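You operate a simulated robot arm through the tools that you are given. There is no shell and no other tool. Be economical: measure what you need, move in short steps, check, and stop when the job is done.

Carry out the task below with a simulated robot arm. There is one attempt and no reset: what you move stays moved.

TASK
Switch the loader off, park the full bobbin on tray N39 and wipe the shuttle clean.
Fine: off first; shuttle out, and in again at the end; put the wipe back. Where these are worked on the way, their far stop is far enough and under half their travel is too little: loader shuttle. What is to be rubbed or washed off counts as gone when no trace of it is left.

Only the result counts: the job must be done as asked and must still hold three seconds after the hand-in. Knocking over, shifting, dropping, spilling or breaking anything else fails it.

THE ROBOT
A 6-joint arm with a two-finger parallel gripper, fixed in place. Base frame: the origin is at the foot of the arm, x ahead of it, y to its left, z up; the work surface is at about z = 904. Readings come in mm, degrees, newtons and seconds.
With the tool pointing down near the work surface it reaches from about 240 to 660 mm from the base axis. Its first joint turns from -66.0 to 66.0 degrees. Payload 2.9 kg.
The tool frame sits at the grasp point between the pads (the TCP): z along the fingers, y along the line on which they close. The tips reach 30 mm beyond it. Largest opening 110 mm; finger width 20, thickness 10; the body of the gripper, 48 by 112 mm, starts 55 mm behind the TCP.
Orientation is that of the tool frame in the base frame, as a unit quaternion [w, x, y, z]. With the fingers straight down and closing along the base's y, the tool's x points along the base's -x, its y along +y and its z along -z.

THE INTERFACE
- The arm moves only by the tool arm_command. Its argument "moves" is a list of rows, each a list of 7 numbers: the shift along the tool's x, y, z in mm, then the turn, a rotation vector about the tool's x, y, z in degrees, then the closure in counts, from 0 (fully open) to 255 (shut). In form: [[dx, dy, dz, wx, wy, wz, fingers], ...]. A call has 1 to 20 rows; each row is the pose to reach, as a shift and turn from the pose commanded when the call began, along the tool's axes at that moment. Rows are played at 5 a second. More than 50 mm and 8.6 degrees between two rows, or a gripper value outside its range, and nothing of the call is played. A pose out of reach is approached as far as the arm can. The call stops where the force on the tool passes 70 N (or 10 N more than at its start, if that is more) or the arm is blocked; 0.2 s more then pass. Each finger travels about 108 mm/s and halts on what it meets, pressing with about 25 N; the grip force reading is that of the motor and also rises with nothing between the fingers. The clock runs only during rows and for 0.2 s after the last one: add rows that repeat a pose to give the fingers time. The reply holds the time, the measured pose of the TCP, the force on the tool along the base axes, the opening and the grip force, in the units named above and with some noise, with the torque about the TCP (base axes, N m) and any sound that the robot's microphone picked up.
- Cameras (640 x 400 px; columns grow to the right, rows downward): "scene" is fixed at [62.7, 419.8, 1391.6]; the picture's right is [-0.87, -0.49, 0.00], its down [-0.24, 0.43, -0.87] and it looks along [0.42, -0.76, -0.49] (base axes); focal length 308 px, centre (320, 200). "wrist" rides on the gripper at [72, 17, -103] in the tool frame; the picture's right is [-0.23, 0.97, 0.00], its down [-0.76, -0.18, -0.62] and it looks along [-0.61, -0.14, 0.78] (tool axes); focal length 222 px, centre (320, 200). There is no depth. A picture from a camera that has moved, and an enlarged one, comes with that camera's place and axes in the base frame and with its lens.
- capture(camera): a new picture of that camera. The clock stands still meanwhile.
- zoom(camera, box): a new picture of the part [left, top, right, bottom] of that camera's present view, enlarged. The clock stands still meanwhile.
- hand_in(): hands the job in; it is judged then, once.

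Work in short steps. Places have to be worked out from the pictures, the camera data and where the tool is seen: move nearer, look again, correct. Check each grasp and each placing, and mend what went wrong. You have 120 turns and 64 pictures in all, those below and enlarged ones among them. Open the gripper and draw the arm clear of the work before you hand the job in, unless the task says otherwise; then end with one line.

The tools are called as name(argument=value, ...) on one line, values as JSON. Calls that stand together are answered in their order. arm_command: Moves the arm, as the interface text tells. Its arguments: {"type":"object","properties":{"moves":{"type":"array"}},"required":["moves"]} The other tools are called the same way: capture (camera) takes a picture; zoom (camera, box) takes an enlarged picture of a part of a camera's view; hand_in () hands the job in.

At the start:

```text
clock: 0.0
position: [285.4, -263.5, 1251.3]
tool_rot: [0.0, 0.0, 1.0, -0.001]
wrist_force: [-0.2, -0.6, -0.8]
wrist_torque: [-0.01, 0.02, -0.01]
width: 109.7
grip_force: 0.0
```

scene: 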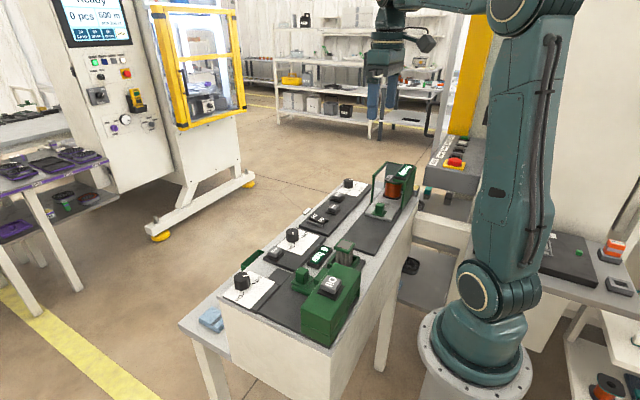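
wrist: 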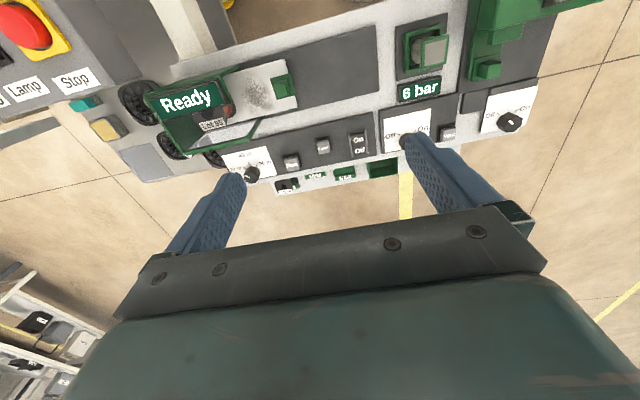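

I see a loader bench with several panels. I take enlarged pictures to identify the loader, its switch, trays and wipe.

zoom(camera="scene", box=[180, 220, 380, 345])

zoom(camera="scene", box=[290, 130, 490, 255])

zoom(camera="wrist", box=[60, 40, 320, 202])

zoom(camera="wrist", box=[320, 0, 580, 162])

```text
3.20 times, centred on (280, 282) of scene
camera zoom: at [62.7, 419.8, 1391.6], right [-0.87, -0.49, 0.0], down [-0.24, 0.43, -0.87], along [0.42, -0.76, -0.49], focal length 986 px, centre (448, -64)
```

zoom: 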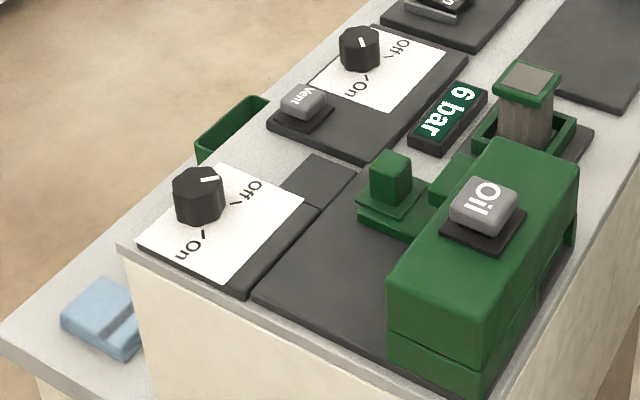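

```text
3.20 times, centred on (390, 192) of scene
camera zoom: at [62.7, 419.8, 1391.6], right [-0.87, -0.49, 0.0], down [-0.24, 0.43, -0.87], along [0.42, -0.76, -0.49], focal length 986 px, centre (96, 224)
```

zoom: 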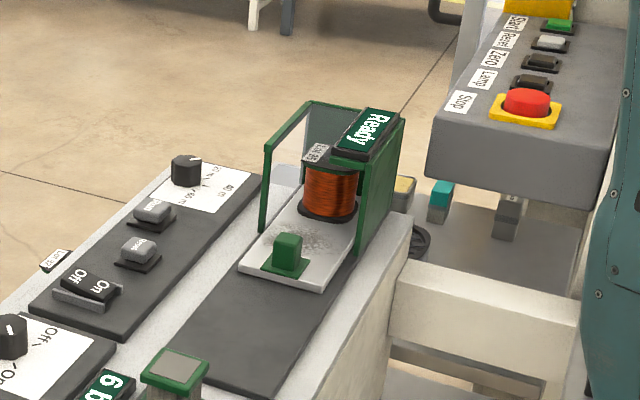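

```text
2.46 times, centred on (190, 121) of wrist
camera zoom: at [213.9, -244.8, 1354.7], right [0.23, 0.97, 0.0], down [0.76, -0.18, 0.62], along [0.61, -0.14, -0.78], focal length 547 px, centre (640, 394)
```

zoom: 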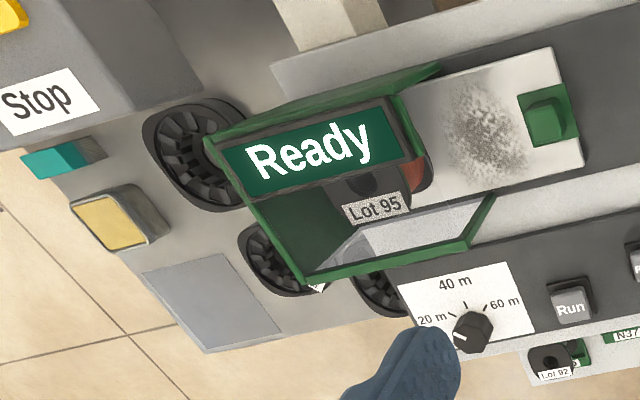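

```text
2.46 times, centred on (450, 81) of wrist
camera zoom: at [213.9, -244.8, 1354.7], right [0.23, 0.97, 0.0], down [0.76, -0.18, 0.62], along [0.61, -0.14, -0.78], focal length 547 px, centre (0, 493)
```

zoom: 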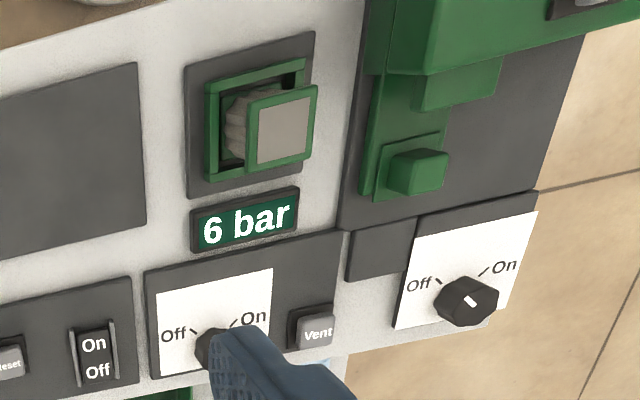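

The rocker (On/Off) beside the "Ready" cell appears to be the loader's switch; the trays are on the far edge. I move out and slightly down for a better wrist view.

arm_command(moves=[[-40, -10, 15, 0, 0, 0, 0], [-80, -20, 30, 0, 0, 0, 0], [-120, -30, 45, 0, 0, 0, 0], [-120, -30, 45, 0, 0, 0, 0]])

capture(camera="wrist")

```text
clock: 1.0
position: [406.8, -292.3, 1205.6]
tool_rot: [0.0, -0.001, 1.0, 0.0]
wrist_force: [-0.1, -0.4, 0.2]
wrist_torque: [0.0, 0.0, -0.01]
width: 109.9
grip_force: 0.0
```

```text
57 pictures are left
camera wrist: at [334.6, -274.8, 1308.8], right [0.23, 0.97, 0.0], down [0.76, -0.18, 0.62], along [0.61, -0.14, -0.78], focal length 222 px, centre (320, 200)
```

wrist: 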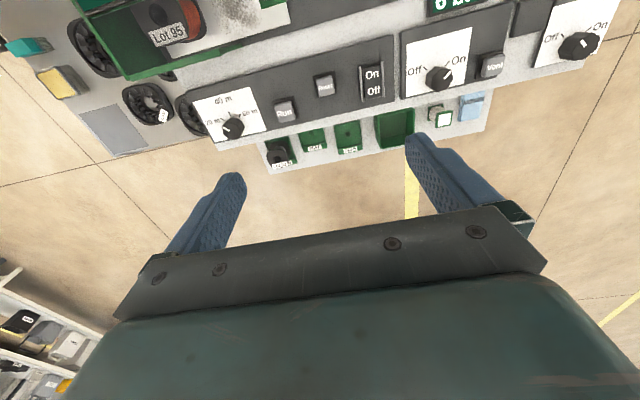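

zoom(camera="wrist", box=[250, 60, 510, 180])

zoom(camera="wrist", box=[60, 0, 320, 160])

```text
2.46 times, centred on (380, 120) of wrist
camera zoom: at [334.6, -274.8, 1308.8], right [0.23, 0.97, 0.0], down [0.76, -0.18, 0.62], along [0.61, -0.14, -0.78], focal length 547 px, centre (172, 397)
```

zoom: 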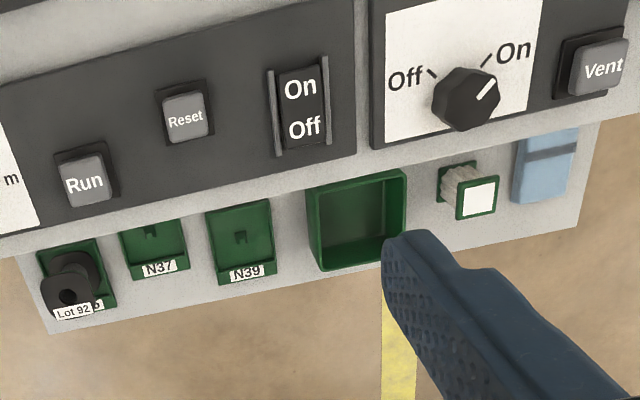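

```text
2.46 times, centred on (190, 80) of wrist
camera zoom: at [334.6, -274.8, 1308.8], right [0.23, 0.97, 0.0], down [0.76, -0.18, 0.62], along [0.61, -0.14, -0.78], focal length 547 px, centre (640, 495)
```

zoom: 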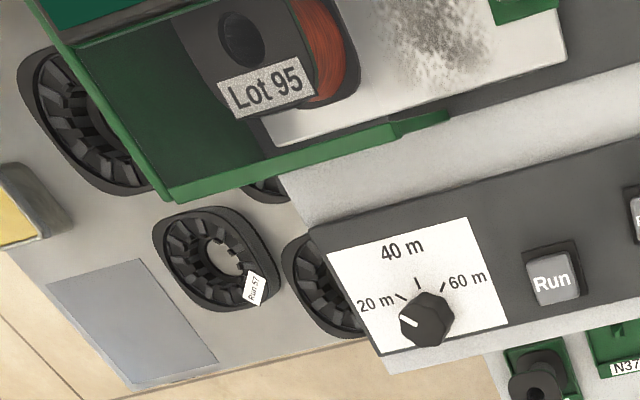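

The trays (N37, N39, one occupied), an empty green box, a small white-topped item and a blue folded thing lie on a lower shelf beyond the bench (z≈700-750 by triangulation). I go over to the right-hand end to identify the wipe candidates.

arm_command(moves=[[-3, 49, 8, 0, 0, 0, 0], [-6, 98, 16, 0, 0, 0, 0], [-9, 146, 25, 0, 0, 0, 0], [-12, 194, 34, 0, 0, 0, 0], [-15, 242, 45, 0, 0, 0, 0], [-18, 290, 56, 0, 0, 0, 0], [-21, 336, 70, 0, 0, 0, 0], [-23, 372, 90, 0, 0, 0, 0], [-23, 372, 90, 0, 0, 0, 0]])

capture(camera="wrist")

```text
clock: 3.0
position: [427.8, 79.9, 1116.3]
tool_rot: [0.0, -0.001, 1.0, 0.0]
wrist_force: [-0.2, -0.1, -0.2]
wrist_torque: [0.0, 0.03, 0.02]
width: 109.8
grip_force: 0.1
```

```text
54 pictures are left
camera wrist: at [356.7, 97.7, 1220.2], right [0.23, 0.97, 0.0], down [0.76, -0.18, 0.62], along [0.61, -0.14, -0.78], focal length 222 px, centre (320, 200)
```

wrist: 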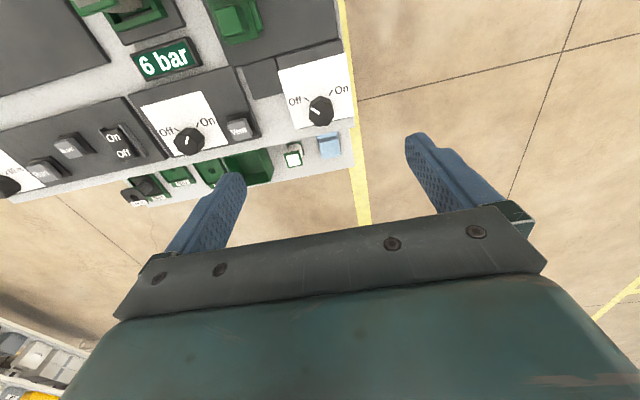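

zoom(camera="wrist", box=[180, 80, 380, 200])

zoom(camera="scene", box=[300, 230, 370, 275])

```text
3.20 times, centred on (280, 140) of wrist
camera zoom: at [356.7, 97.7, 1220.2], right [0.23, 0.97, 0.0], down [0.76, -0.18, 0.62], along [0.61, -0.14, -0.78], focal length 711 px, centre (448, 392)
```

zoom: 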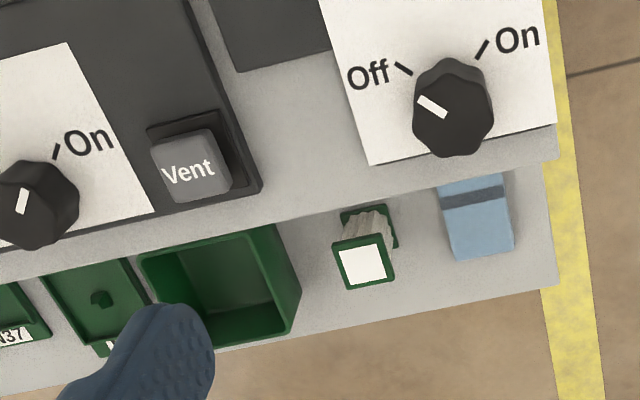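

```text
8.89 times, centred on (335, 252) of scene
camera zoom: at [62.7, 419.8, 1391.6], right [-0.87, -0.49, 0.0], down [-0.24, 0.43, -0.87], along [0.42, -0.76, -0.49], focal length 2739 px, centre (187, -267)
```

zoom: 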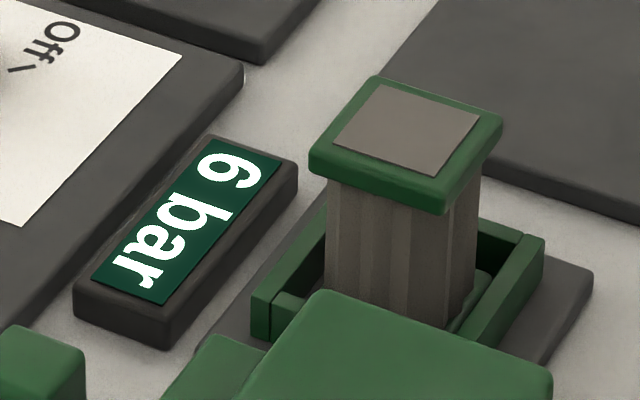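

The item by "6 bar" and its white twin look like filter cartridges; the blue folded piece is the wipe. The rocker's Off half I put at about (440,-213,915). I go above it with the fingers shut and look.

arm_command(moves=[[-2, -49, 0, 0, 0, 0, 60], [-5, -98, 5, 0, 0, 0, 120], [-8, -147, 10, 0, 0, 0, 255], [-11, -196, 20, 0, 0, 0, 255], [-14, -244, 35, 0, 0, 0, 255], [-17, -285, 60, 0, 0, 0, 255], [-17, -293, 105, 0, 0, 0, 255], [-17, -293, 130, 0, 0, 0, 255], [-17, -293, 130, 0, 0, 0, 255]])

capture(camera="wrist")

```text
refused: row 5 steps farther than a row can; nothing moved
```

```text
51 pictures are left
camera wrist: at [356.7, 97.7, 1220.2], right [0.23, 0.97, 0.0], down [0.76, -0.18, 0.62], along [0.61, -0.14, -0.78], focal length 222 px, centre (320, 200)
```

wrist: 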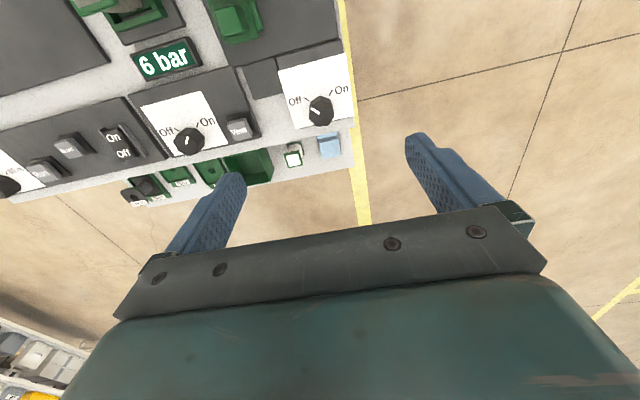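

The step was slightly too long; I repeat with shorter ones.

arm_command(moves=[[-2, -45, 0, 0, 0, 0, 60], [-5, -90, 5, 0, 0, 0, 120], [-8, -135, 10, 0, 0, 0, 255], [-11, -180, 20, 0, 0, 0, 255], [-14, -225, 35, 0, 0, 0, 255], [-17, -265, 60, 0, 0, 0, 255], [-17, -293, 95, 0, 0, 0, 255], [-17, -293, 130, 0, 0, 0, 255], [-17, -293, 130, 0, 0, 0, 255]])

capture(camera="wrist")

```text
clock: 5.0
position: [446.5, -212.9, 985.1]
tool_rot: [0.001, 0.0, 1.0, -0.001]
wrist_force: [0.0, 0.3, 1.0]
wrist_torque: [0.0, 0.04, 0.01]
width: 0.1
grip_force: 25.1
```

```text
50 pictures are left
camera wrist: at [375.1, -195.7, 1089.3], right [0.23, 0.97, 0.0], down [0.76, -0.18, 0.62], along [0.61, -0.14, -0.78], focal length 222 px, centre (320, 200)
```

wrist: 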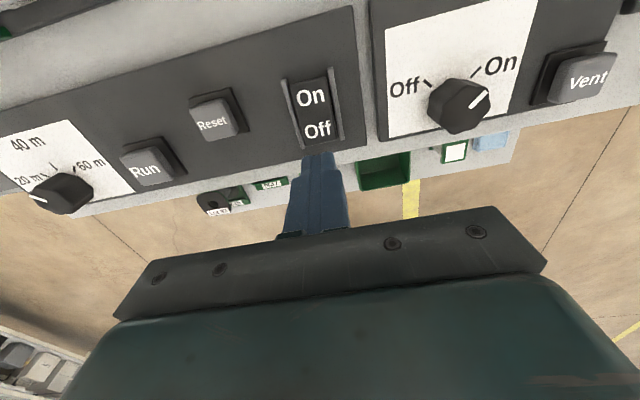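

The Off half centres at about (441,-212). I press straight down in small steps until resistance.

arm_command(moves=[[1, 0.5, 15, 0, 0, 0, 255], [1, 0.5, 25, 0, 0, 0, 255], [1, 0.5, 30, 0, 0, 0, 255], [1, 0.5, 34, 0, 0, 0, 255], [1, 0.5, 37, 0, 0, 0, 255]])

```text
clock: 6.2
position: [445.8, -214.1, 954.1]
tool_rot: [0.003, -0.002, 1.0, -0.002]
wrist_force: [-12.6, 7.7, 57.8]
wrist_torque: [0.27, 0.92, -0.07]
width: 0.0
grip_force: 25.1
```

Contact at tip z≈924 with 58 N. I lift and look at the rocker and the display.

arm_command(moves=[[0, 0, -15, 0, 0, 0, 255], [0, 0, -35, 0, 0, 0, 255], [0, 0, -35, 0, 0, 0, 255]])

zoom(camera="wrist", box=[250, 60, 390, 160])

zoom(camera="scene", box=[290, 150, 430, 238])

```text
clock: 7.0
position: [444.3, -212.2, 983.7]
tool_rot: [-0.001, -0.001, 1.0, 0.0]
wrist_force: [-0.1, -0.2, -0.6]
wrist_torque: [-0.01, -0.01, 0.02]
width: 0.0
grip_force: 24.9
```

```text
4.00 times, centred on (320, 110) of wrist
camera zoom: at [372.5, -195.3, 1087.3], right [0.23, 0.97, 0.0], down [0.76, -0.18, 0.62], along [0.61, -0.14, -0.78], focal length 888 px, centre (320, 560)
```

zoom: 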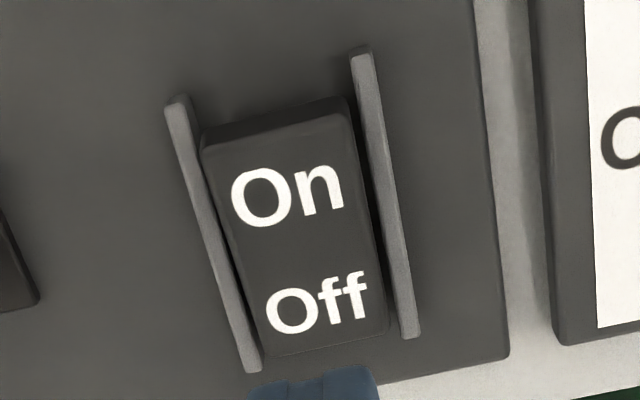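

```text
4.55 times, centred on (360, 194) of scene
camera zoom: at [62.7, 419.8, 1391.6], right [-0.87, -0.49, 0.0], down [-0.24, 0.43, -0.87], along [0.42, -0.76, -0.49], focal length 1400 px, centre (138, 227)
```

zoom: 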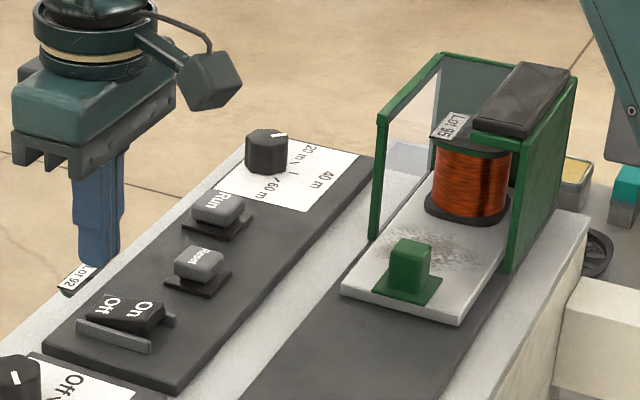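

The display has gone dark and the rocker sits at Off. The shuttle handle lies at about (283,-330), the cell's front plane at y≈-389. I turn the gripper 90° about vertical and move above the handle.

arm_command(moves=[[13, -6, -10, 0, 0, 7.5, 200], [27, -12, -20, 0, 0, 15, 150], [40, -18, -30, 0, 0, 22.5, 100], [54, -25, -40, 0, 0, 30, 60], [67, -32, -50, 0, 0, 37.5, 60], [80, -40, -60, 0, 0, 45, 60], [94, -48, -70, 0, 0, 52.5, 60], [107, -56, -80, 0, 0, 60, 60], [120, -64, -86, 0, 0, 67.5, 60], [134, -72, -86, 0, 0, 75, 60], [147, -80, -86, 0, 0, 82.5, 60], [161, -88, -86, 0, 0, 90, 60], [161, -88, -86, 0, 0, 90, 60]])

capture(camera="wrist")

```text
clock: 9.8
position: [283.0, -301.5, 1069.2]
tool_rot: [0.001, 0.708, 0.706, 0.0]
wrist_force: [0.1, 1.0, 0.0]
wrist_torque: [0.02, -0.01, 0.02]
width: 84.2
grip_force: 0.0
```

```text
47 pictures are left
camera wrist: at [300.8, -228.4, 1173.6], right [0.97, -0.23, 0.0], down [-0.18, -0.76, 0.62], along [-0.14, -0.61, -0.78], focal length 222 px, centre (320, 200)
```

wrist: 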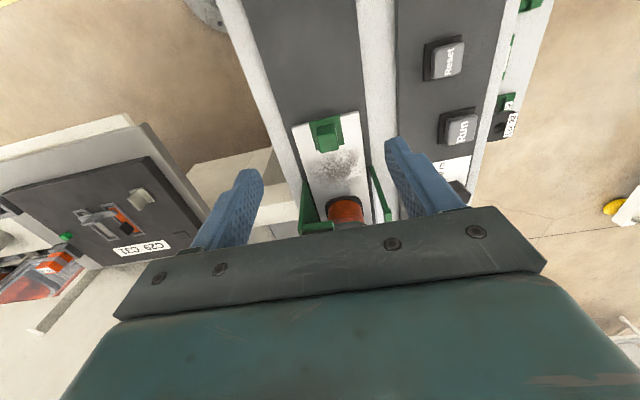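

zoom(camera="wrist", box=[260, 80, 400, 240])

```text
2.50 times, centred on (330, 160) of wrist
camera zoom: at [300.8, -228.4, 1173.6], right [0.97, -0.23, 0.0], down [-0.18, -0.76, 0.62], along [-0.14, -0.61, -0.78], focal length 555 px, centre (295, 300)
```

zoom: 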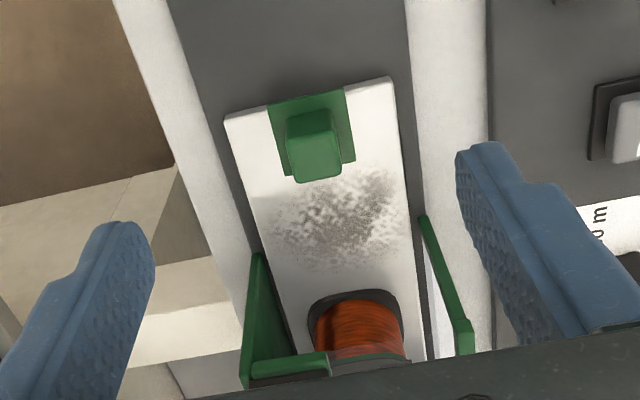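

Handle centre is about (287,-331), roughly 22 mm wide. I lower over it with a 50 mm opening, stopping above the plate, and look.

arm_command(moves=[[-15, 4, 30, 0, 0, 0, 139], [-29.5, 4, 60, 0, 0, 0, 139], [-29.5, 4, 90, 0, 0, 0, 139], [-29.5, 4, 104, 0, 0, 0, 139], [-29.5, 4, 104, 0, 0, 0, 139]])

capture(camera="wrist")

zoom(camera="scene", box=[350, 160, 430, 230])

```text
clock: 11.0
position: [287.2, -330.1, 965.6]
tool_rot: [0.0, 0.707, 0.707, 0.0]
wrist_force: [0.2, -0.1, -0.7]
wrist_torque: [0.0, 0.03, 0.01]
width: 50.1
grip_force: 0.1
```

```text
45 pictures are left
camera wrist: at [305.4, -257.5, 1069.5], right [0.97, -0.23, 0.0], down [-0.18, -0.76, 0.62], along [-0.14, -0.61, -0.78], focal length 222 px, centre (320, 200)
```

wrist: 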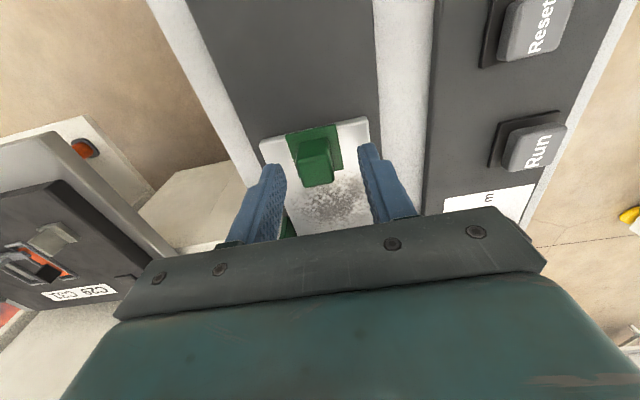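

```text
5.71 times, centred on (390, 195) of scene
camera zoom: at [62.7, 419.8, 1391.6], right [-0.87, -0.49, 0.0], down [-0.24, 0.43, -0.87], along [0.42, -0.76, -0.49], focal length 1761 px, centre (-80, 229)
```

zoom: 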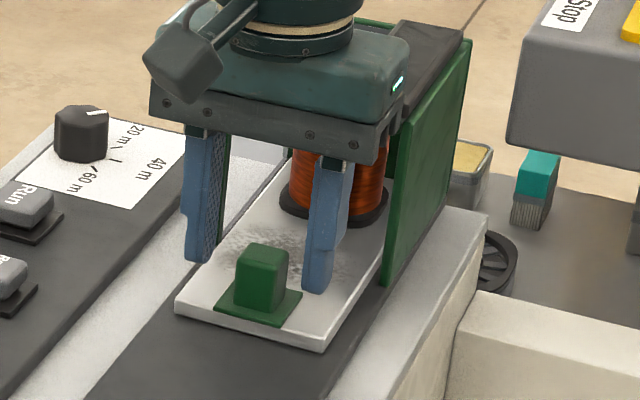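

Handle top is at z≈941, centre (284,-331). I lower 8 mm more, centre and close on it.

arm_command(moves=[[-1, -3, 8, 0, 0, 0, 139], [-1, -3, 9, 0, 0, 0, 180], [-1, -3, 9, 0, 0, 0, 255], [-1, -3, 9, 0, 0, 0, 255]])

```text
clock: 12.0
position: [285.7, -331.5, 957.4]
tool_rot: [0.0, 0.707, 0.707, 0.0]
wrist_force: [1.2, -0.9, 0.4]
wrist_torque: [0.09, -0.02, -0.01]
width: 21.8
grip_force: 45.0
```

Gripped (21.8 mm). Pull along +y in steps.

arm_command(moves=[[5, 2, 0, 0, 0, 0, 255], [15, 2, 0, 0, 0, 0, 255], [30, 2, 0, 0, 0, 0, 255], [45, 2, 0, 0, 0, 0, 255], [60, 2, 0, 0, 0, 0, 255], [75, 2, 0, 0, 0, 0, 255]])

capture(camera="scene")

```text
clock: 13.4
position: [285.3, -256.1, 957.0]
tool_rot: [-0.001, 0.708, 0.707, -0.001]
wrist_force: [-23.5, -1.8, 4.8]
wrist_torque: [-0.24, 0.19, 0.06]
width: 21.9
grip_force: 44.6
```

```text
43 pictures are left
```

scene: 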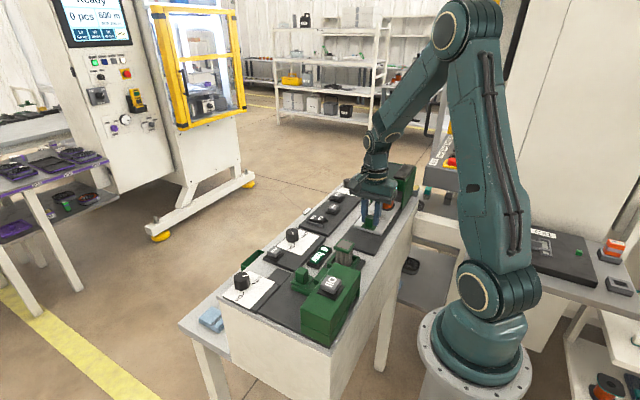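

The shuttle follows smoothly. I relax the sideways offset and keep pulling towards the far stop.

arm_command(moves=[[5, -2, 0, 0, 0, 0, 255], [20, -2, 0, 0, 0, 0, 255], [35, -2, 0, 0, 0, 0, 255], [50, -2, 0, 0, 0, 0, 255], [65, -2, 0, 0, 0, 0, 255], [80, -2, 0, 0, 0, 0, 255]])

```text
clock: 14.8
position: [284.3, -181.5, 956.6]
tool_rot: [0.005, 0.71, 0.705, -0.002]
wrist_force: [-3.4, -37.7, -14.3]
wrist_torque: [-0.16, 0.25, 0.95]
width: 21.9
grip_force: 44.8
```

Resistance of 38 N at y≈-181: probably the far stop (150 mm travel). I look before letting go.

capture(camera="wrist")

zoom(camera="scene", box=[310, 150, 430, 260])

```text
42 pictures are left
camera wrist: at [302.8, -107.2, 1060.0], right [0.97, -0.23, 0.0], down [-0.18, -0.75, 0.63], along [-0.14, -0.61, -0.78], focal length 222 px, centre (320, 200)
```

wrist: 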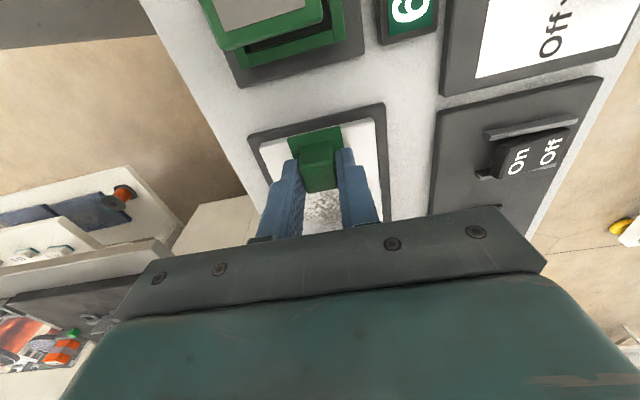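

```text
3.64 times, centred on (370, 205) of scene
camera zoom: at [62.8, 418.6, 1391.9], right [-0.87, -0.49, 0.0], down [-0.24, 0.43, -0.87], along [0.42, -0.76, -0.49], focal length 1120 px, centre (138, 182)
```

zoom: 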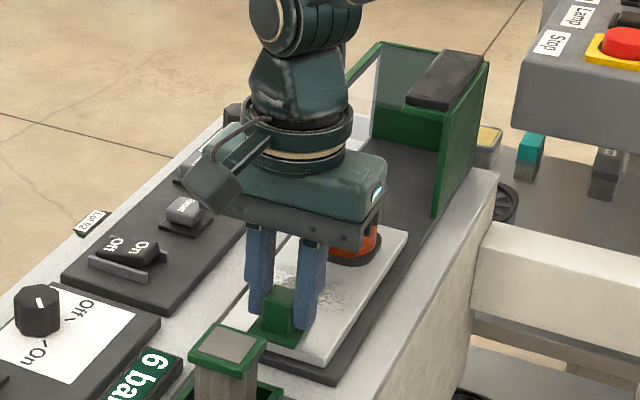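

The shuttle is fully out at the rail's end. I release, rise, and look at the bobbin.

arm_command(moves=[[-4, 0, 0, 0, 0, 0, 139], [-4, 0, 0, 0, 0, 0, 139], [-4, 0, -40, 0, 0, 0, 100], [-4, 0, -80, 0, 0, 0, 60], [10, 0, -120, 0, 0, 0, 0], [10, 0, -120, 0, 0, 0, 0]])

zoom(camera="wrist", box=[220, 60, 420, 220])

zoom(camera="scene", box=[310, 150, 430, 260])

```text
clock: 16.2
position: [284.2, -164.9, 1077.1]
tool_rot: [0.001, 0.707, 0.707, -0.001]
wrist_force: [0.2, -0.2, -0.7]
wrist_torque: [0.01, -0.04, -0.02]
width: 110.1
grip_force: 0.1
```

```text
2.50 times, centred on (320, 140) of wrist
camera zoom: at [302.3, -92.4, 1181.0], right [0.97, -0.23, 0.0], down [-0.18, -0.76, 0.62], along [-0.14, -0.61, -0.78], focal length 555 px, centre (320, 350)
```

zoom: 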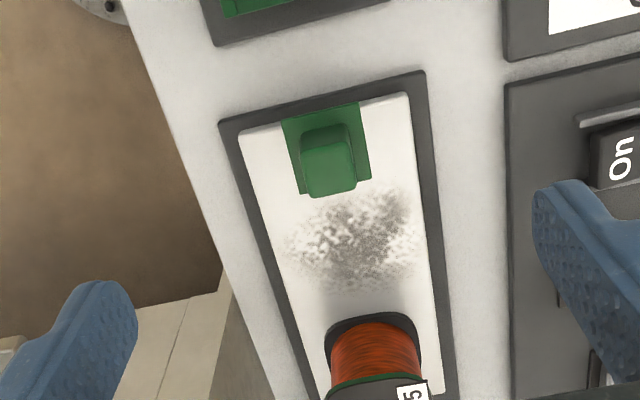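

```text
3.64 times, centred on (370, 205) of scene
camera zoom: at [62.7, 419.8, 1391.6], right [-0.87, -0.49, 0.0], down [-0.24, 0.43, -0.87], along [0.42, -0.76, -0.49], focal length 1120 px, centre (138, 182)
```

zoom: 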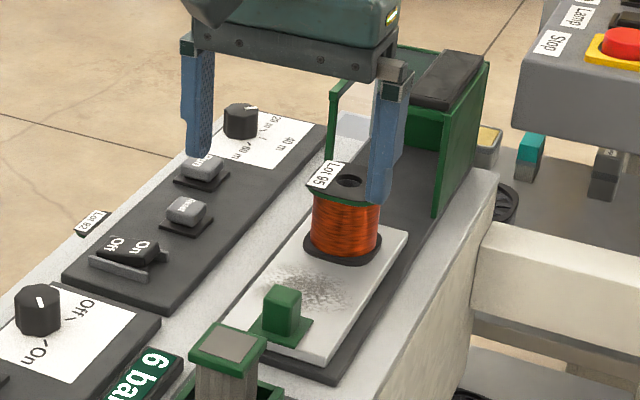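

The bobbin stands at about (280,-297), z 920–974, with a label tab on its top flange. I move above it to see it closely.

arm_command(moves=[[-30, 0, 0, 0, 0, 0, 0], [-70, 0, 0, 0, 0, 0, 0], [-110, -2, 0, 0, 0, 0, 0], [-132, -3, 0, 0, 0, 0, 0], [-132, -3, 0, 0, 0, 0, 0]])

zoom(camera="wrist", box=[220, 50, 420, 210])

```text
clock: 17.4
position: [281.6, -299.4, 1076.2]
tool_rot: [0.0, 0.708, 0.707, 0.0]
wrist_force: [0.0, 0.2, -0.3]
wrist_torque: [0.01, -0.01, -0.03]
width: 109.8
grip_force: 0.2
```

```text
2.50 times, centred on (320, 130) of wrist
camera zoom: at [298.8, -225.9, 1180.9], right [0.97, -0.23, 0.0], down [-0.18, -0.76, 0.62], along [-0.14, -0.61, -0.78], focal length 555 px, centre (320, 375)
```

zoom: 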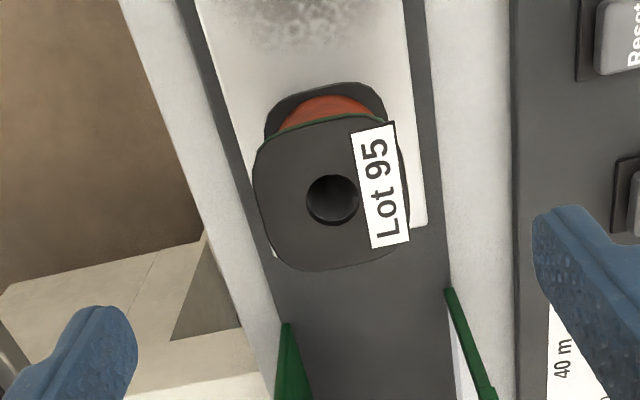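

Hole centre is about (286,-305), flange ≈57 mm, tag lies within the flange. I close along x in this orientation: first lower with an 80 mm opening.

arm_command(moves=[[-5.5, 4, 40, 0, 0, 0, 70], [-5.5, 4, 80, 0, 0, 0, 70], [-5.5, 4, 105, 0, 0, 0, 70], [-5.5, 4, 115, 0, 0, 0, 70], [-5.5, 4, 115, 0, 0, 0, 70]])

zoom(camera="wrist", box=[220, 90, 420, 250])

zoom(camera="scene", box=[330, 150, 430, 250])

```text
clock: 18.6
position: [285.2, -304.8, 960.7]
tool_rot: [0.0, 0.707, 0.707, 0.0]
wrist_force: [0.6, -0.5, 0.4]
wrist_torque: [-0.03, 0.0, -0.01]
width: 79.8
grip_force: 0.1
```

```text
2.50 times, centred on (320, 170) of wrist
camera zoom: at [303.0, -231.5, 1065.4], right [0.97, -0.23, 0.0], down [-0.18, -0.76, 0.62], along [-0.14, -0.61, -0.78], focal length 555 px, centre (320, 275)
```

zoom: 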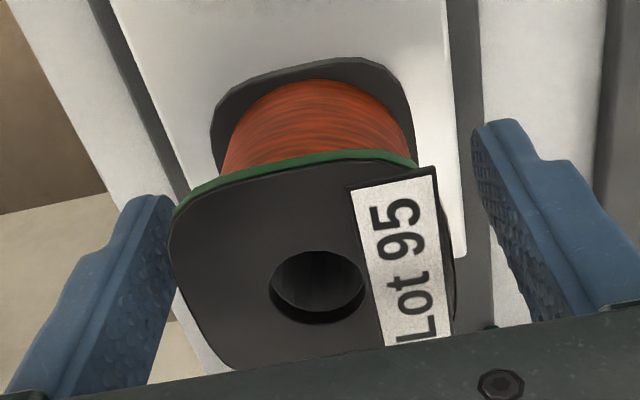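

```text
4.00 times, centred on (380, 200) of scene
camera zoom: at [62.7, 419.8, 1391.6], right [-0.87, -0.49, 0.0], down [-0.24, 0.43, -0.87], along [0.42, -0.76, -0.49], focal length 1232 px, centre (80, 200)
```

zoom: 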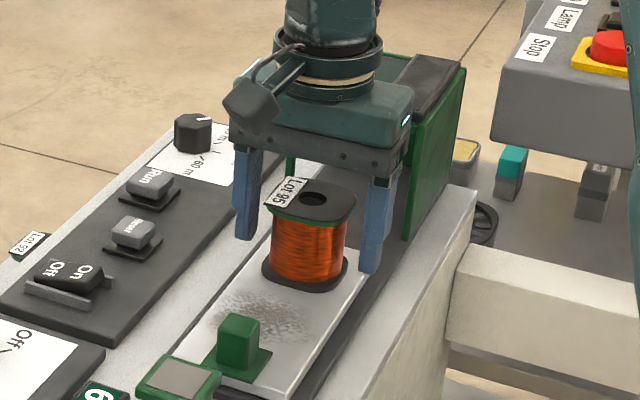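

TCP is centred over the hole. Close and check.

arm_command(moves=[[0, 0.5, 0, 0, 0, 0, 120], [0, 0.5, 0, 0, 0, 0, 255], [0, 0.5, 0, 0, 0, 0, 255], [0, 0.5, 0, 0, 0, 0, 255]])

```text
clock: 19.6
position: [286.0, -304.9, 961.4]
tool_rot: [0.0, 0.707, 0.707, 0.0]
wrist_force: [-0.7, 0.1, 0.1]
wrist_torque: [-0.03, -0.03, 0.0]
width: 55.5
grip_force: 25.2
```

Gripped at 55.5 mm. Lift gently.

arm_command(moves=[[0, 0, -5, 0, 0, 0, 255], [0, 0, -20, 0, 0, 0, 255], [0, 0, -45, 0, 0, 0, 255], [0, 0, -80, 0, 0, 0, 255], [0, 0, -120, 0, 0, 0, 255], [0, 0, -150, 0, 0, 0, 255], [0, 0, -150, 0, 0, 0, 255]])

zoom(camera="scene", box=[300, 110, 440, 250])

capture(camera="wrist")

```text
clock: 21.2
position: [284.3, -302.9, 1113.3]
tool_rot: [0.0, 0.707, 0.707, 0.0]
wrist_force: [0.4, 0.6, -3.3]
wrist_torque: [0.01, 0.0, -0.01]
width: 55.4
grip_force: 24.9
```

```text
2.86 times, centred on (370, 180) of scene
camera zoom: at [62.8, 419.7, 1391.6], right [-0.87, -0.49, 0.0], down [-0.24, 0.43, -0.87], along [0.42, -0.76, -0.49], focal length 880 px, centre (177, 257)
```

zoom: 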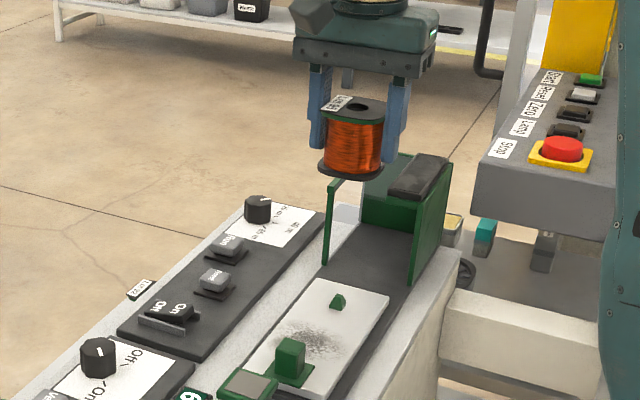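

```text
34 pictures are left
camera wrist: at [303.5, -230.2, 1216.3], right [0.97, -0.23, 0.0], down [-0.18, -0.76, 0.62], along [-0.14, -0.61, -0.78], focal length 222 px, centre (320, 200)
```

wrist: 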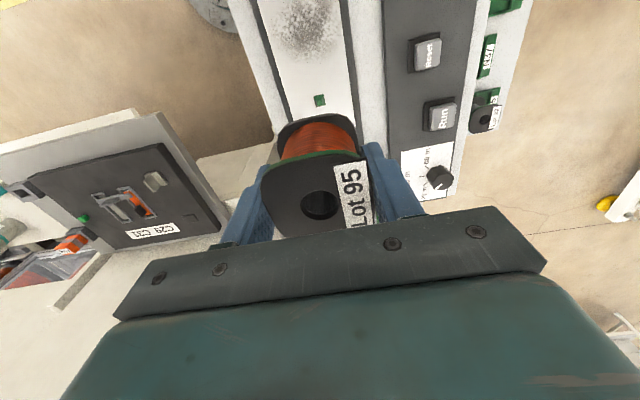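

Held securely. I carry it high over the bench to beyond the trays' +y side so the wrist camera looks back at them.

arm_command(moves=[[15, 30, 0, 0, 0, 0, 255], [35, 65, 0, 0, 0, 0, 255], [55, 100, 0, 0, 0, 0, 255], [75, 135, 0, 0, 0, 0, 255], [95, 170, 0, 0, 0, 0, 255], [115, 205, 10, 0, 0, 0, 255], [135, 240, 30, 0, 0, 0, 255], [148, 276, 50, 0, 0, 0, 255], [148, 276, 60, 0, 0, 0, 255], [148, 276, 60, 0, 0, 0, 255]])

capture(camera="wrist")

```text
clock: 23.4
position: [563.8, -156.0, 1050.8]
tool_rot: [0.0, 0.707, 0.707, 0.001]
wrist_force: [1.1, 1.3, -3.6]
wrist_torque: [0.03, -0.02, 0.0]
width: 55.3
grip_force: 24.7
```

```text
33 pictures are left
camera wrist: at [580.8, -83.0, 1154.9], right [0.97, -0.23, 0.0], down [-0.18, -0.76, 0.62], along [-0.14, -0.61, -0.78], focal length 222 px, centre (320, 200)
```

wrist: 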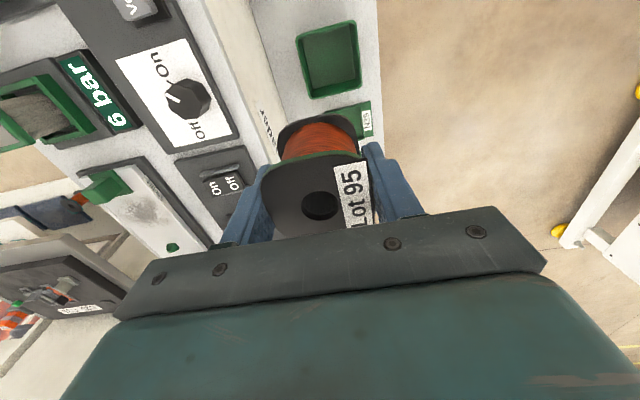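

The bobbin hides part of the tray; moving toward -y brings the tray up into the clear part of the view.

arm_command(moves=[[-35, 5, 0, 0, 0, 0, 255], [-70, 10, 0, 0, 0, 0, 255], [-100, 14, 0, 0, 0, 0, 255], [-100, 14, 0, 0, 0, 0, 255]])

zoom(camera="wrist", box=[220, 0, 420, 150])

```text
clock: 24.4
position: [576.6, -256.3, 1052.1]
tool_rot: [0.0, 0.708, 0.707, 0.0]
wrist_force: [-0.3, -0.2, -3.5]
wrist_torque: [-0.02, -0.01, 0.02]
width: 55.4
grip_force: 25.0
```

```text
2.67 times, centred on (320, 75) of wrist
camera zoom: at [594.3, -183.1, 1155.7], right [0.97, -0.23, 0.0], down [-0.18, -0.76, 0.62], along [-0.14, -0.61, -0.78], focal length 592 px, centre (320, 533)
```

zoom: 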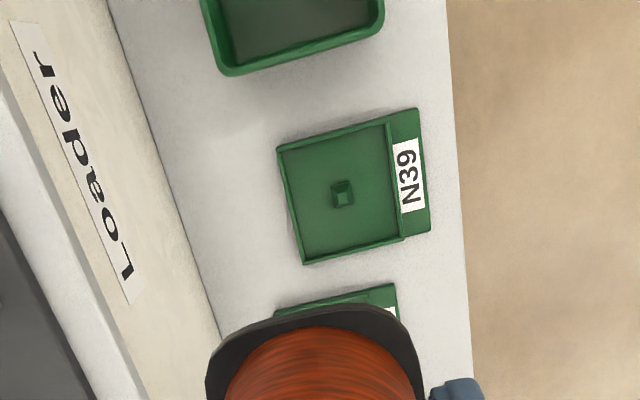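

Shelf is at z≈700 and N39's peg at about (594.5,-254). I lower to TCP z≈830 above it and look again.

arm_command(moves=[[2.5, 9, 20, 0, 0, 0, 255], [2.5, 18, 60, 0, 0, 0, 255], [2.5, 18, 105, 0, 0, 0, 255], [2.5, 18, 150, 0, 0, 0, 255], [2.5, 18, 195, 0, 0, 0, 255], [2.5, 18, 222, 0, 0, 0, 255], [2.5, 18, 222, 0, 0, 0, 255]])

capture(camera="wrist")

```text
clock: 26.0
position: [595.1, -253.3, 830.7]
tool_rot: [0.0, 0.707, 0.707, 0.0]
wrist_force: [-0.2, 0.7, -3.0]
wrist_torque: [-0.01, 0.02, 0.01]
width: 55.3
grip_force: 25.0
```

```text
31 pictures are left
camera wrist: at [612.5, -180.5, 933.4], right [0.97, -0.23, 0.0], down [-0.18, -0.76, 0.62], along [-0.14, -0.61, -0.78], focal length 222 px, centre (320, 200)
```

wrist: 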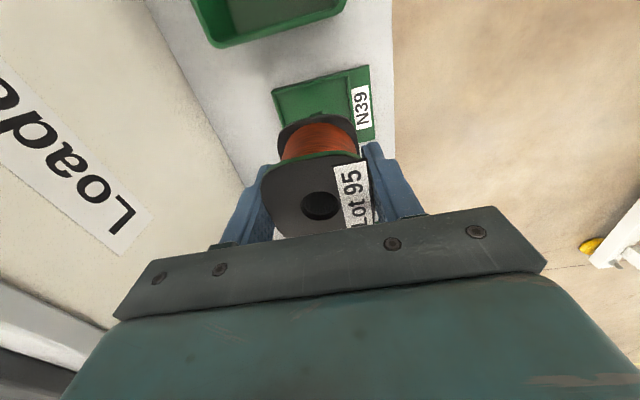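

The label's computed place agrees within 3 mm. I lower on, gently in the last part.

arm_command(moves=[[1, 0, 35, 0, 0, 0, 255], [1, 0, 60, 0, 0, 0, 255], [1, 0, 70, 0, 0, 0, 255], [1, 0, 74, 0, 0, 0, 255], [1, 0, 77, 0, 0, 0, 255], [1, 0, 77, 0, 0, 0, 255]])

capture(camera="wrist")

```text
clock: 27.4
position: [594.7, -253.4, 752.2]
tool_rot: [0.001, 0.707, 0.707, 0.001]
wrist_force: [-1.2, -1.2, -4.0]
wrist_torque: [-0.02, -0.03, 0.03]
width: 55.4
grip_force: 25.5
```

```text
30 pictures are left
camera wrist: at [612.0, -179.2, 855.8], right [0.97, -0.23, 0.0], down [-0.18, -0.76, 0.62], along [-0.14, -0.61, -0.78], focal length 222 px, centre (320, 200)
```

wrist: 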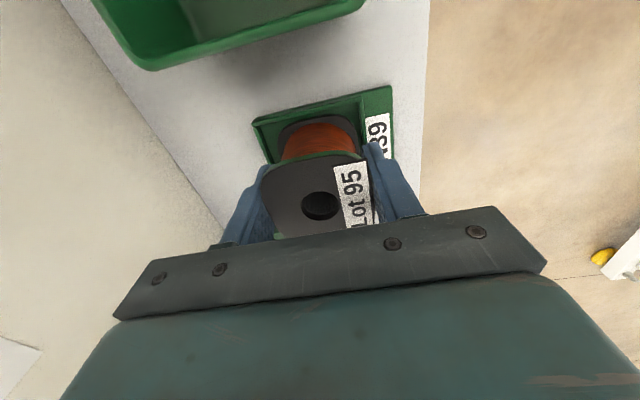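

Well aligned, not yet in contact. Continue down in 1.5 mm steps.

arm_command(moves=[[0, 0, 1.5, 0, 0, 0, 255], [0, 0, 3, 0, 0, 0, 255], [0, 0, 4.5, 0, 0, 0, 255], [0, 0, 4.5, 0, 0, 0, 255]])

```text
clock: 28.4
position: [594.7, -253.6, 748.9]
tool_rot: [0.0, 0.708, 0.707, 0.0]
wrist_force: [-2.8, 1.7, 4.7]
wrist_torque: [0.16, 0.15, 0.05]
width: 55.1
grip_force: 24.9
```

arm_command(moves=[[0, 0, 1, 0, 0, 0, 255], [0, 0, 2, 0, 0, 0, 255], [0, 0, 2, 0, 0, 0, 255]])

zoom(camera="wrist", box=[230, 70, 430, 240])

```text
clock: 29.2
position: [594.5, -254.3, 748.4]
tool_rot: [0.002, 0.707, 0.707, 0.0]
wrist_force: [-8.8, 2.3, 21.1]
wrist_torque: [-0.04, 0.0, 0.05]
width: 55.6
grip_force: 25.5
```

```text
2.35 times, centred on (330, 155) of wrist
camera zoom: at [611.9, -179.5, 851.3], right [0.97, -0.23, 0.0], down [-0.18, -0.76, 0.62], along [-0.14, -0.61, -0.78], focal length 523 px, centre (296, 306)
```

zoom: 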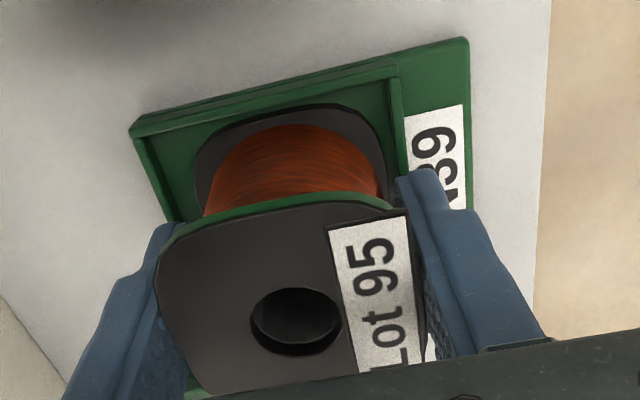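

Firm contact with the flange inside the tray. I ease off the pressure and open a little.

arm_command(moves=[[0, 0, -1.5, 0, 0, 0, 255], [0, 0, -1.5, 0, 0, 0, 110], [0, 0, -1.5, 0, 0, 0, 90], [0, 0, -1.5, 0, 0, 0, 90]])

zoom(camera="wrist", box=[230, 70, 430, 240])

```text
clock: 30.2
position: [595.2, -251.0, 747.4]
tool_rot: [0.0, 0.708, 0.707, 0.0]
wrist_force: [0.6, 0.1, -0.4]
wrist_torque: [-0.02, -0.01, -0.02]
width: 71.0
grip_force: 0.1
```

```text
2.35 times, centred on (330, 155) of wrist
camera zoom: at [611.9, -179.1, 851.0], right [0.97, -0.23, 0.0], down [-0.18, -0.76, 0.62], along [-0.14, -0.61, -0.78], focal length 523 px, centre (296, 306)
```

zoom: 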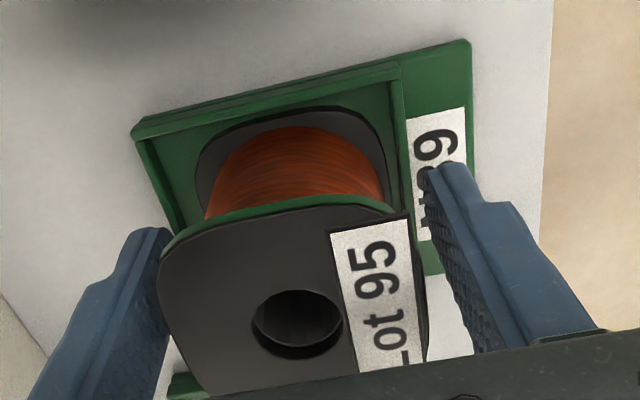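

It stays upright. I rise straight up and check the seating.

arm_command(moves=[[0, -1, -20, 0, 0, 0, 90], [0, -1, -50, 0, 0, 0, 90], [0, -1, -95, 0, 0, 0, 60], [0, -1, -140, 0, 0, 0, 0], [0, -1, -160, 0, 0, 0, 0]])

zoom(camera="wrist", box=[220, 20, 420, 170])

```text
clock: 31.4
position: [592.2, -252.4, 908.3]
tool_rot: [0.001, 0.707, 0.707, 0.0]
wrist_force: [0.1, 0.5, 0.5]
wrist_torque: [-0.03, -0.01, 0.02]
width: 110.1
grip_force: 0.2
```

```text
2.67 times, centred on (320, 95) of wrist
camera zoom: at [610.5, -178.8, 1011.9], right [0.97, -0.23, 0.0], down [-0.18, -0.76, 0.62], along [-0.14, -0.61, -0.78], focal length 592 px, centre (320, 480)
```

zoom: 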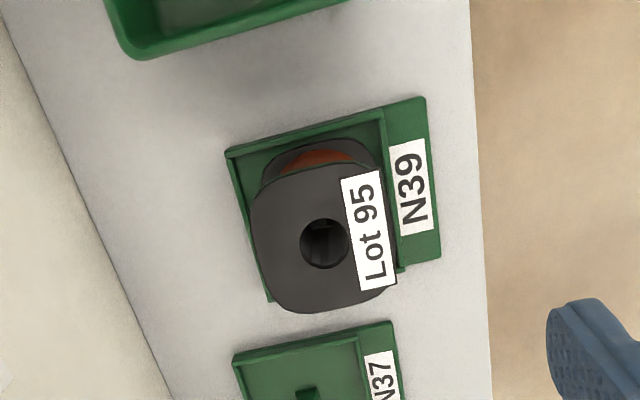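

The bobbin sits in N39 with the peg in its hole. Now I move along the shelf to the blue wipe at about (595,70).

arm_command(moves=[[30, 0, -20, 0, 0, 0, 0], [70, 0, -40, 0, 0, 0, 0], [115, 0, -40, 0, 0, 0, 0], [160, 0, -40, 0, 0, 0, 0], [205, 0, -40, 0, 0, 0, 0], [250, 0, -40, 0, 0, 0, 0], [295, 0, -40, 0, 0, 0, 0], [322, 0, -40, 0, 0, 0, 0], [322, 0, -40, 0, 0, 0, 0]])

zoom(camera="wrist", box=[220, 20, 420, 170])

```text
clock: 33.4
position: [592.9, 69.9, 945.5]
tool_rot: [0.0, 0.707, 0.707, 0.001]
wrist_force: [-0.2, -0.2, -0.2]
wrist_torque: [0.01, 0.04, -0.03]
width: 110.2
grip_force: 0.1
```

```text
2.67 times, centred on (320, 95) of wrist
camera zoom: at [609.9, 143.0, 1050.5], right [0.97, -0.23, 0.0], down [-0.18, -0.76, 0.62], along [-0.14, -0.61, -0.78], focal length 592 px, centre (320, 480)
```

zoom: 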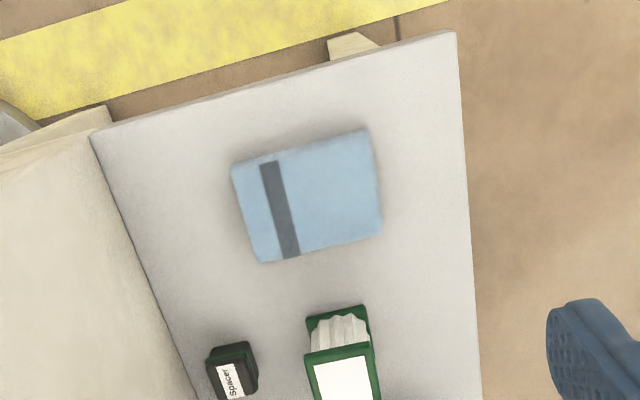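

The wipe centre is about (587,66), ~74 mm in x by 58 in y, axis-aligned. I descend above it and look closer for its thickness.

arm_command(moves=[[-3, -6, 40, 0, 0, 0, 0], [-3, -6, 85, 0, 0, 0, 0], [-3, -6, 130, 0, 0, 0, 0], [-3, -6, 170, 0, 0, 0, 0], [-3, -6, 170, 0, 0, 0, 0]])

capture(camera="wrist")

zoom(camera="scene", box=[180, 280, 260, 350])

```text
clock: 34.6
position: [588.7, 65.8, 778.5]
tool_rot: [0.0, 0.706, 0.708, 0.0]
wrist_force: [-0.7, 0.3, -1.0]
wrist_torque: [-0.01, 0.03, -0.01]
width: 110.0
grip_force: 0.1
```

```text
25 pictures are left
camera wrist: at [605.2, 139.8, 881.4], right [0.97, -0.23, 0.0], down [-0.18, -0.76, 0.62], along [-0.14, -0.61, -0.78], focal length 222 px, centre (320, 200)
```

wrist: 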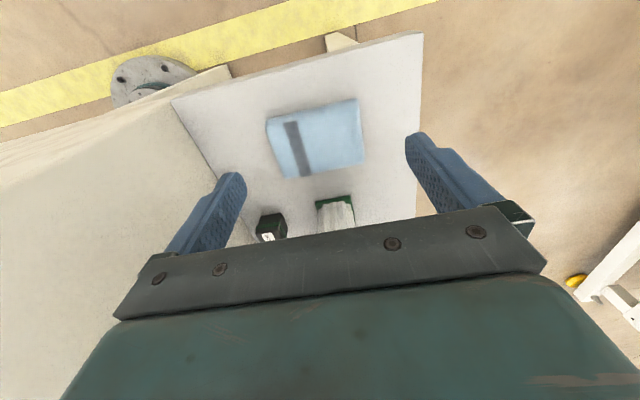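

```text
5.71 times, centred on (220, 315) of scene
camera zoom: at [62.7, 419.8, 1391.6], right [-0.87, -0.49, 0.0], down [-0.24, 0.43, -0.87], along [0.42, -0.76, -0.49], focal length 1761 px, centre (891, -457)
```

zoom: 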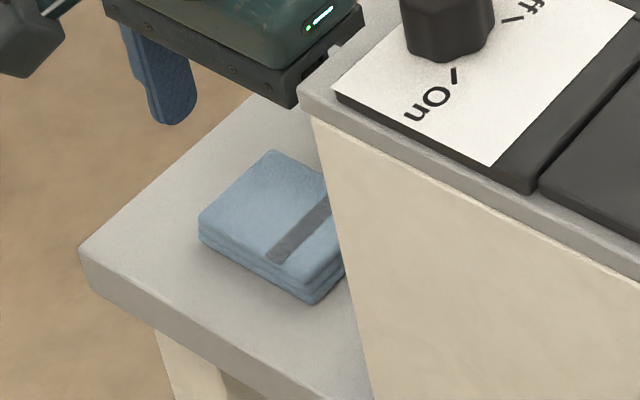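

Thickness is about 12 mm, top ~z 712. I centre and probe down gently to feel the shelf with the open fingertips either side.

arm_command(moves=[[1, -1.3, 25, 0, 0, 0, 20], [1, -1.3, 40, 0, 0, 0, 20], [1, -1.3, 43, 0, 0, 0, 20], [1, -1.3, 45, 0, 0, 0, 20], [1, -1.3, 45, 0, 0, 0, 20]])

```text
clock: 35.8
position: [584.4, 67.7, 732.6]
tool_rot: [0.001, 0.707, 0.707, 0.0]
wrist_force: [0.5, -0.7, 0.3]
wrist_torque: [0.01, -0.03, 0.03]
width: 101.4
grip_force: 0.0
```

No contact at tip z≈703; a few more millimetres.

arm_command(moves=[[0, 0, 1, 0, 0, 0, 20], [0, 0, 2, 0, 0, 0, 20], [0, 0, 3, 0, 0, 0, 20], [0, 0, 3, 0, 0, 0, 20]])

```text
clock: 36.8
position: [586.2, 67.9, 730.9]
tool_rot: [0.0, 0.707, 0.707, 0.001]
wrist_force: [-0.1, 1.1, 3.9]
wrist_torque: [0.04, 0.23, -0.08]
width: 101.7
grip_force: 0.0
```

Touching at tip z≈700.5. I raise 4.5 mm and close on the wipe.

arm_command(moves=[[0, 0, -4.5, 0, 0, 0, 20], [0, 0, -4.5, 0, 0, 0, 70], [0, 0, -4.5, 0, 0, 0, 110], [0, 0, -4.5, 0, 0, 0, 160], [0, 0, -4.5, 0, 0, 0, 160]])

zoom(camera="wrist", box=[220, 90, 420, 240])

```text
clock: 38.0
position: [587.1, 67.2, 734.6]
tool_rot: [0.0, 0.707, 0.708, 0.0]
wrist_force: [-0.3, 1.2, 0.2]
wrist_torque: [-0.05, 0.01, 0.04]
width: 74.0
grip_force: 25.1
```

```text
2.67 times, centred on (320, 165) of wrist
camera zoom: at [603.6, 140.7, 838.3], right [0.97, -0.23, 0.0], down [-0.18, -0.76, 0.62], along [-0.14, -0.61, -0.78], focal length 592 px, centre (320, 293)
```

zoom: 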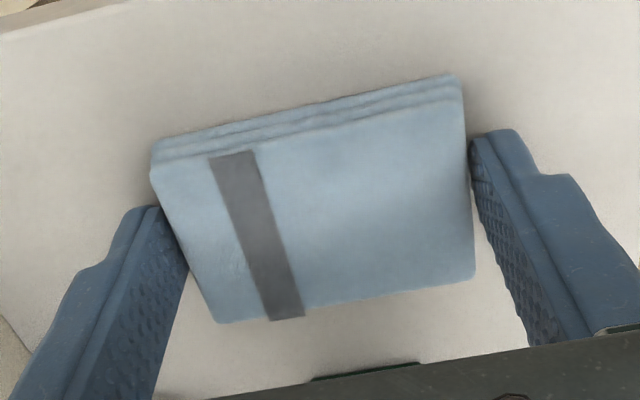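

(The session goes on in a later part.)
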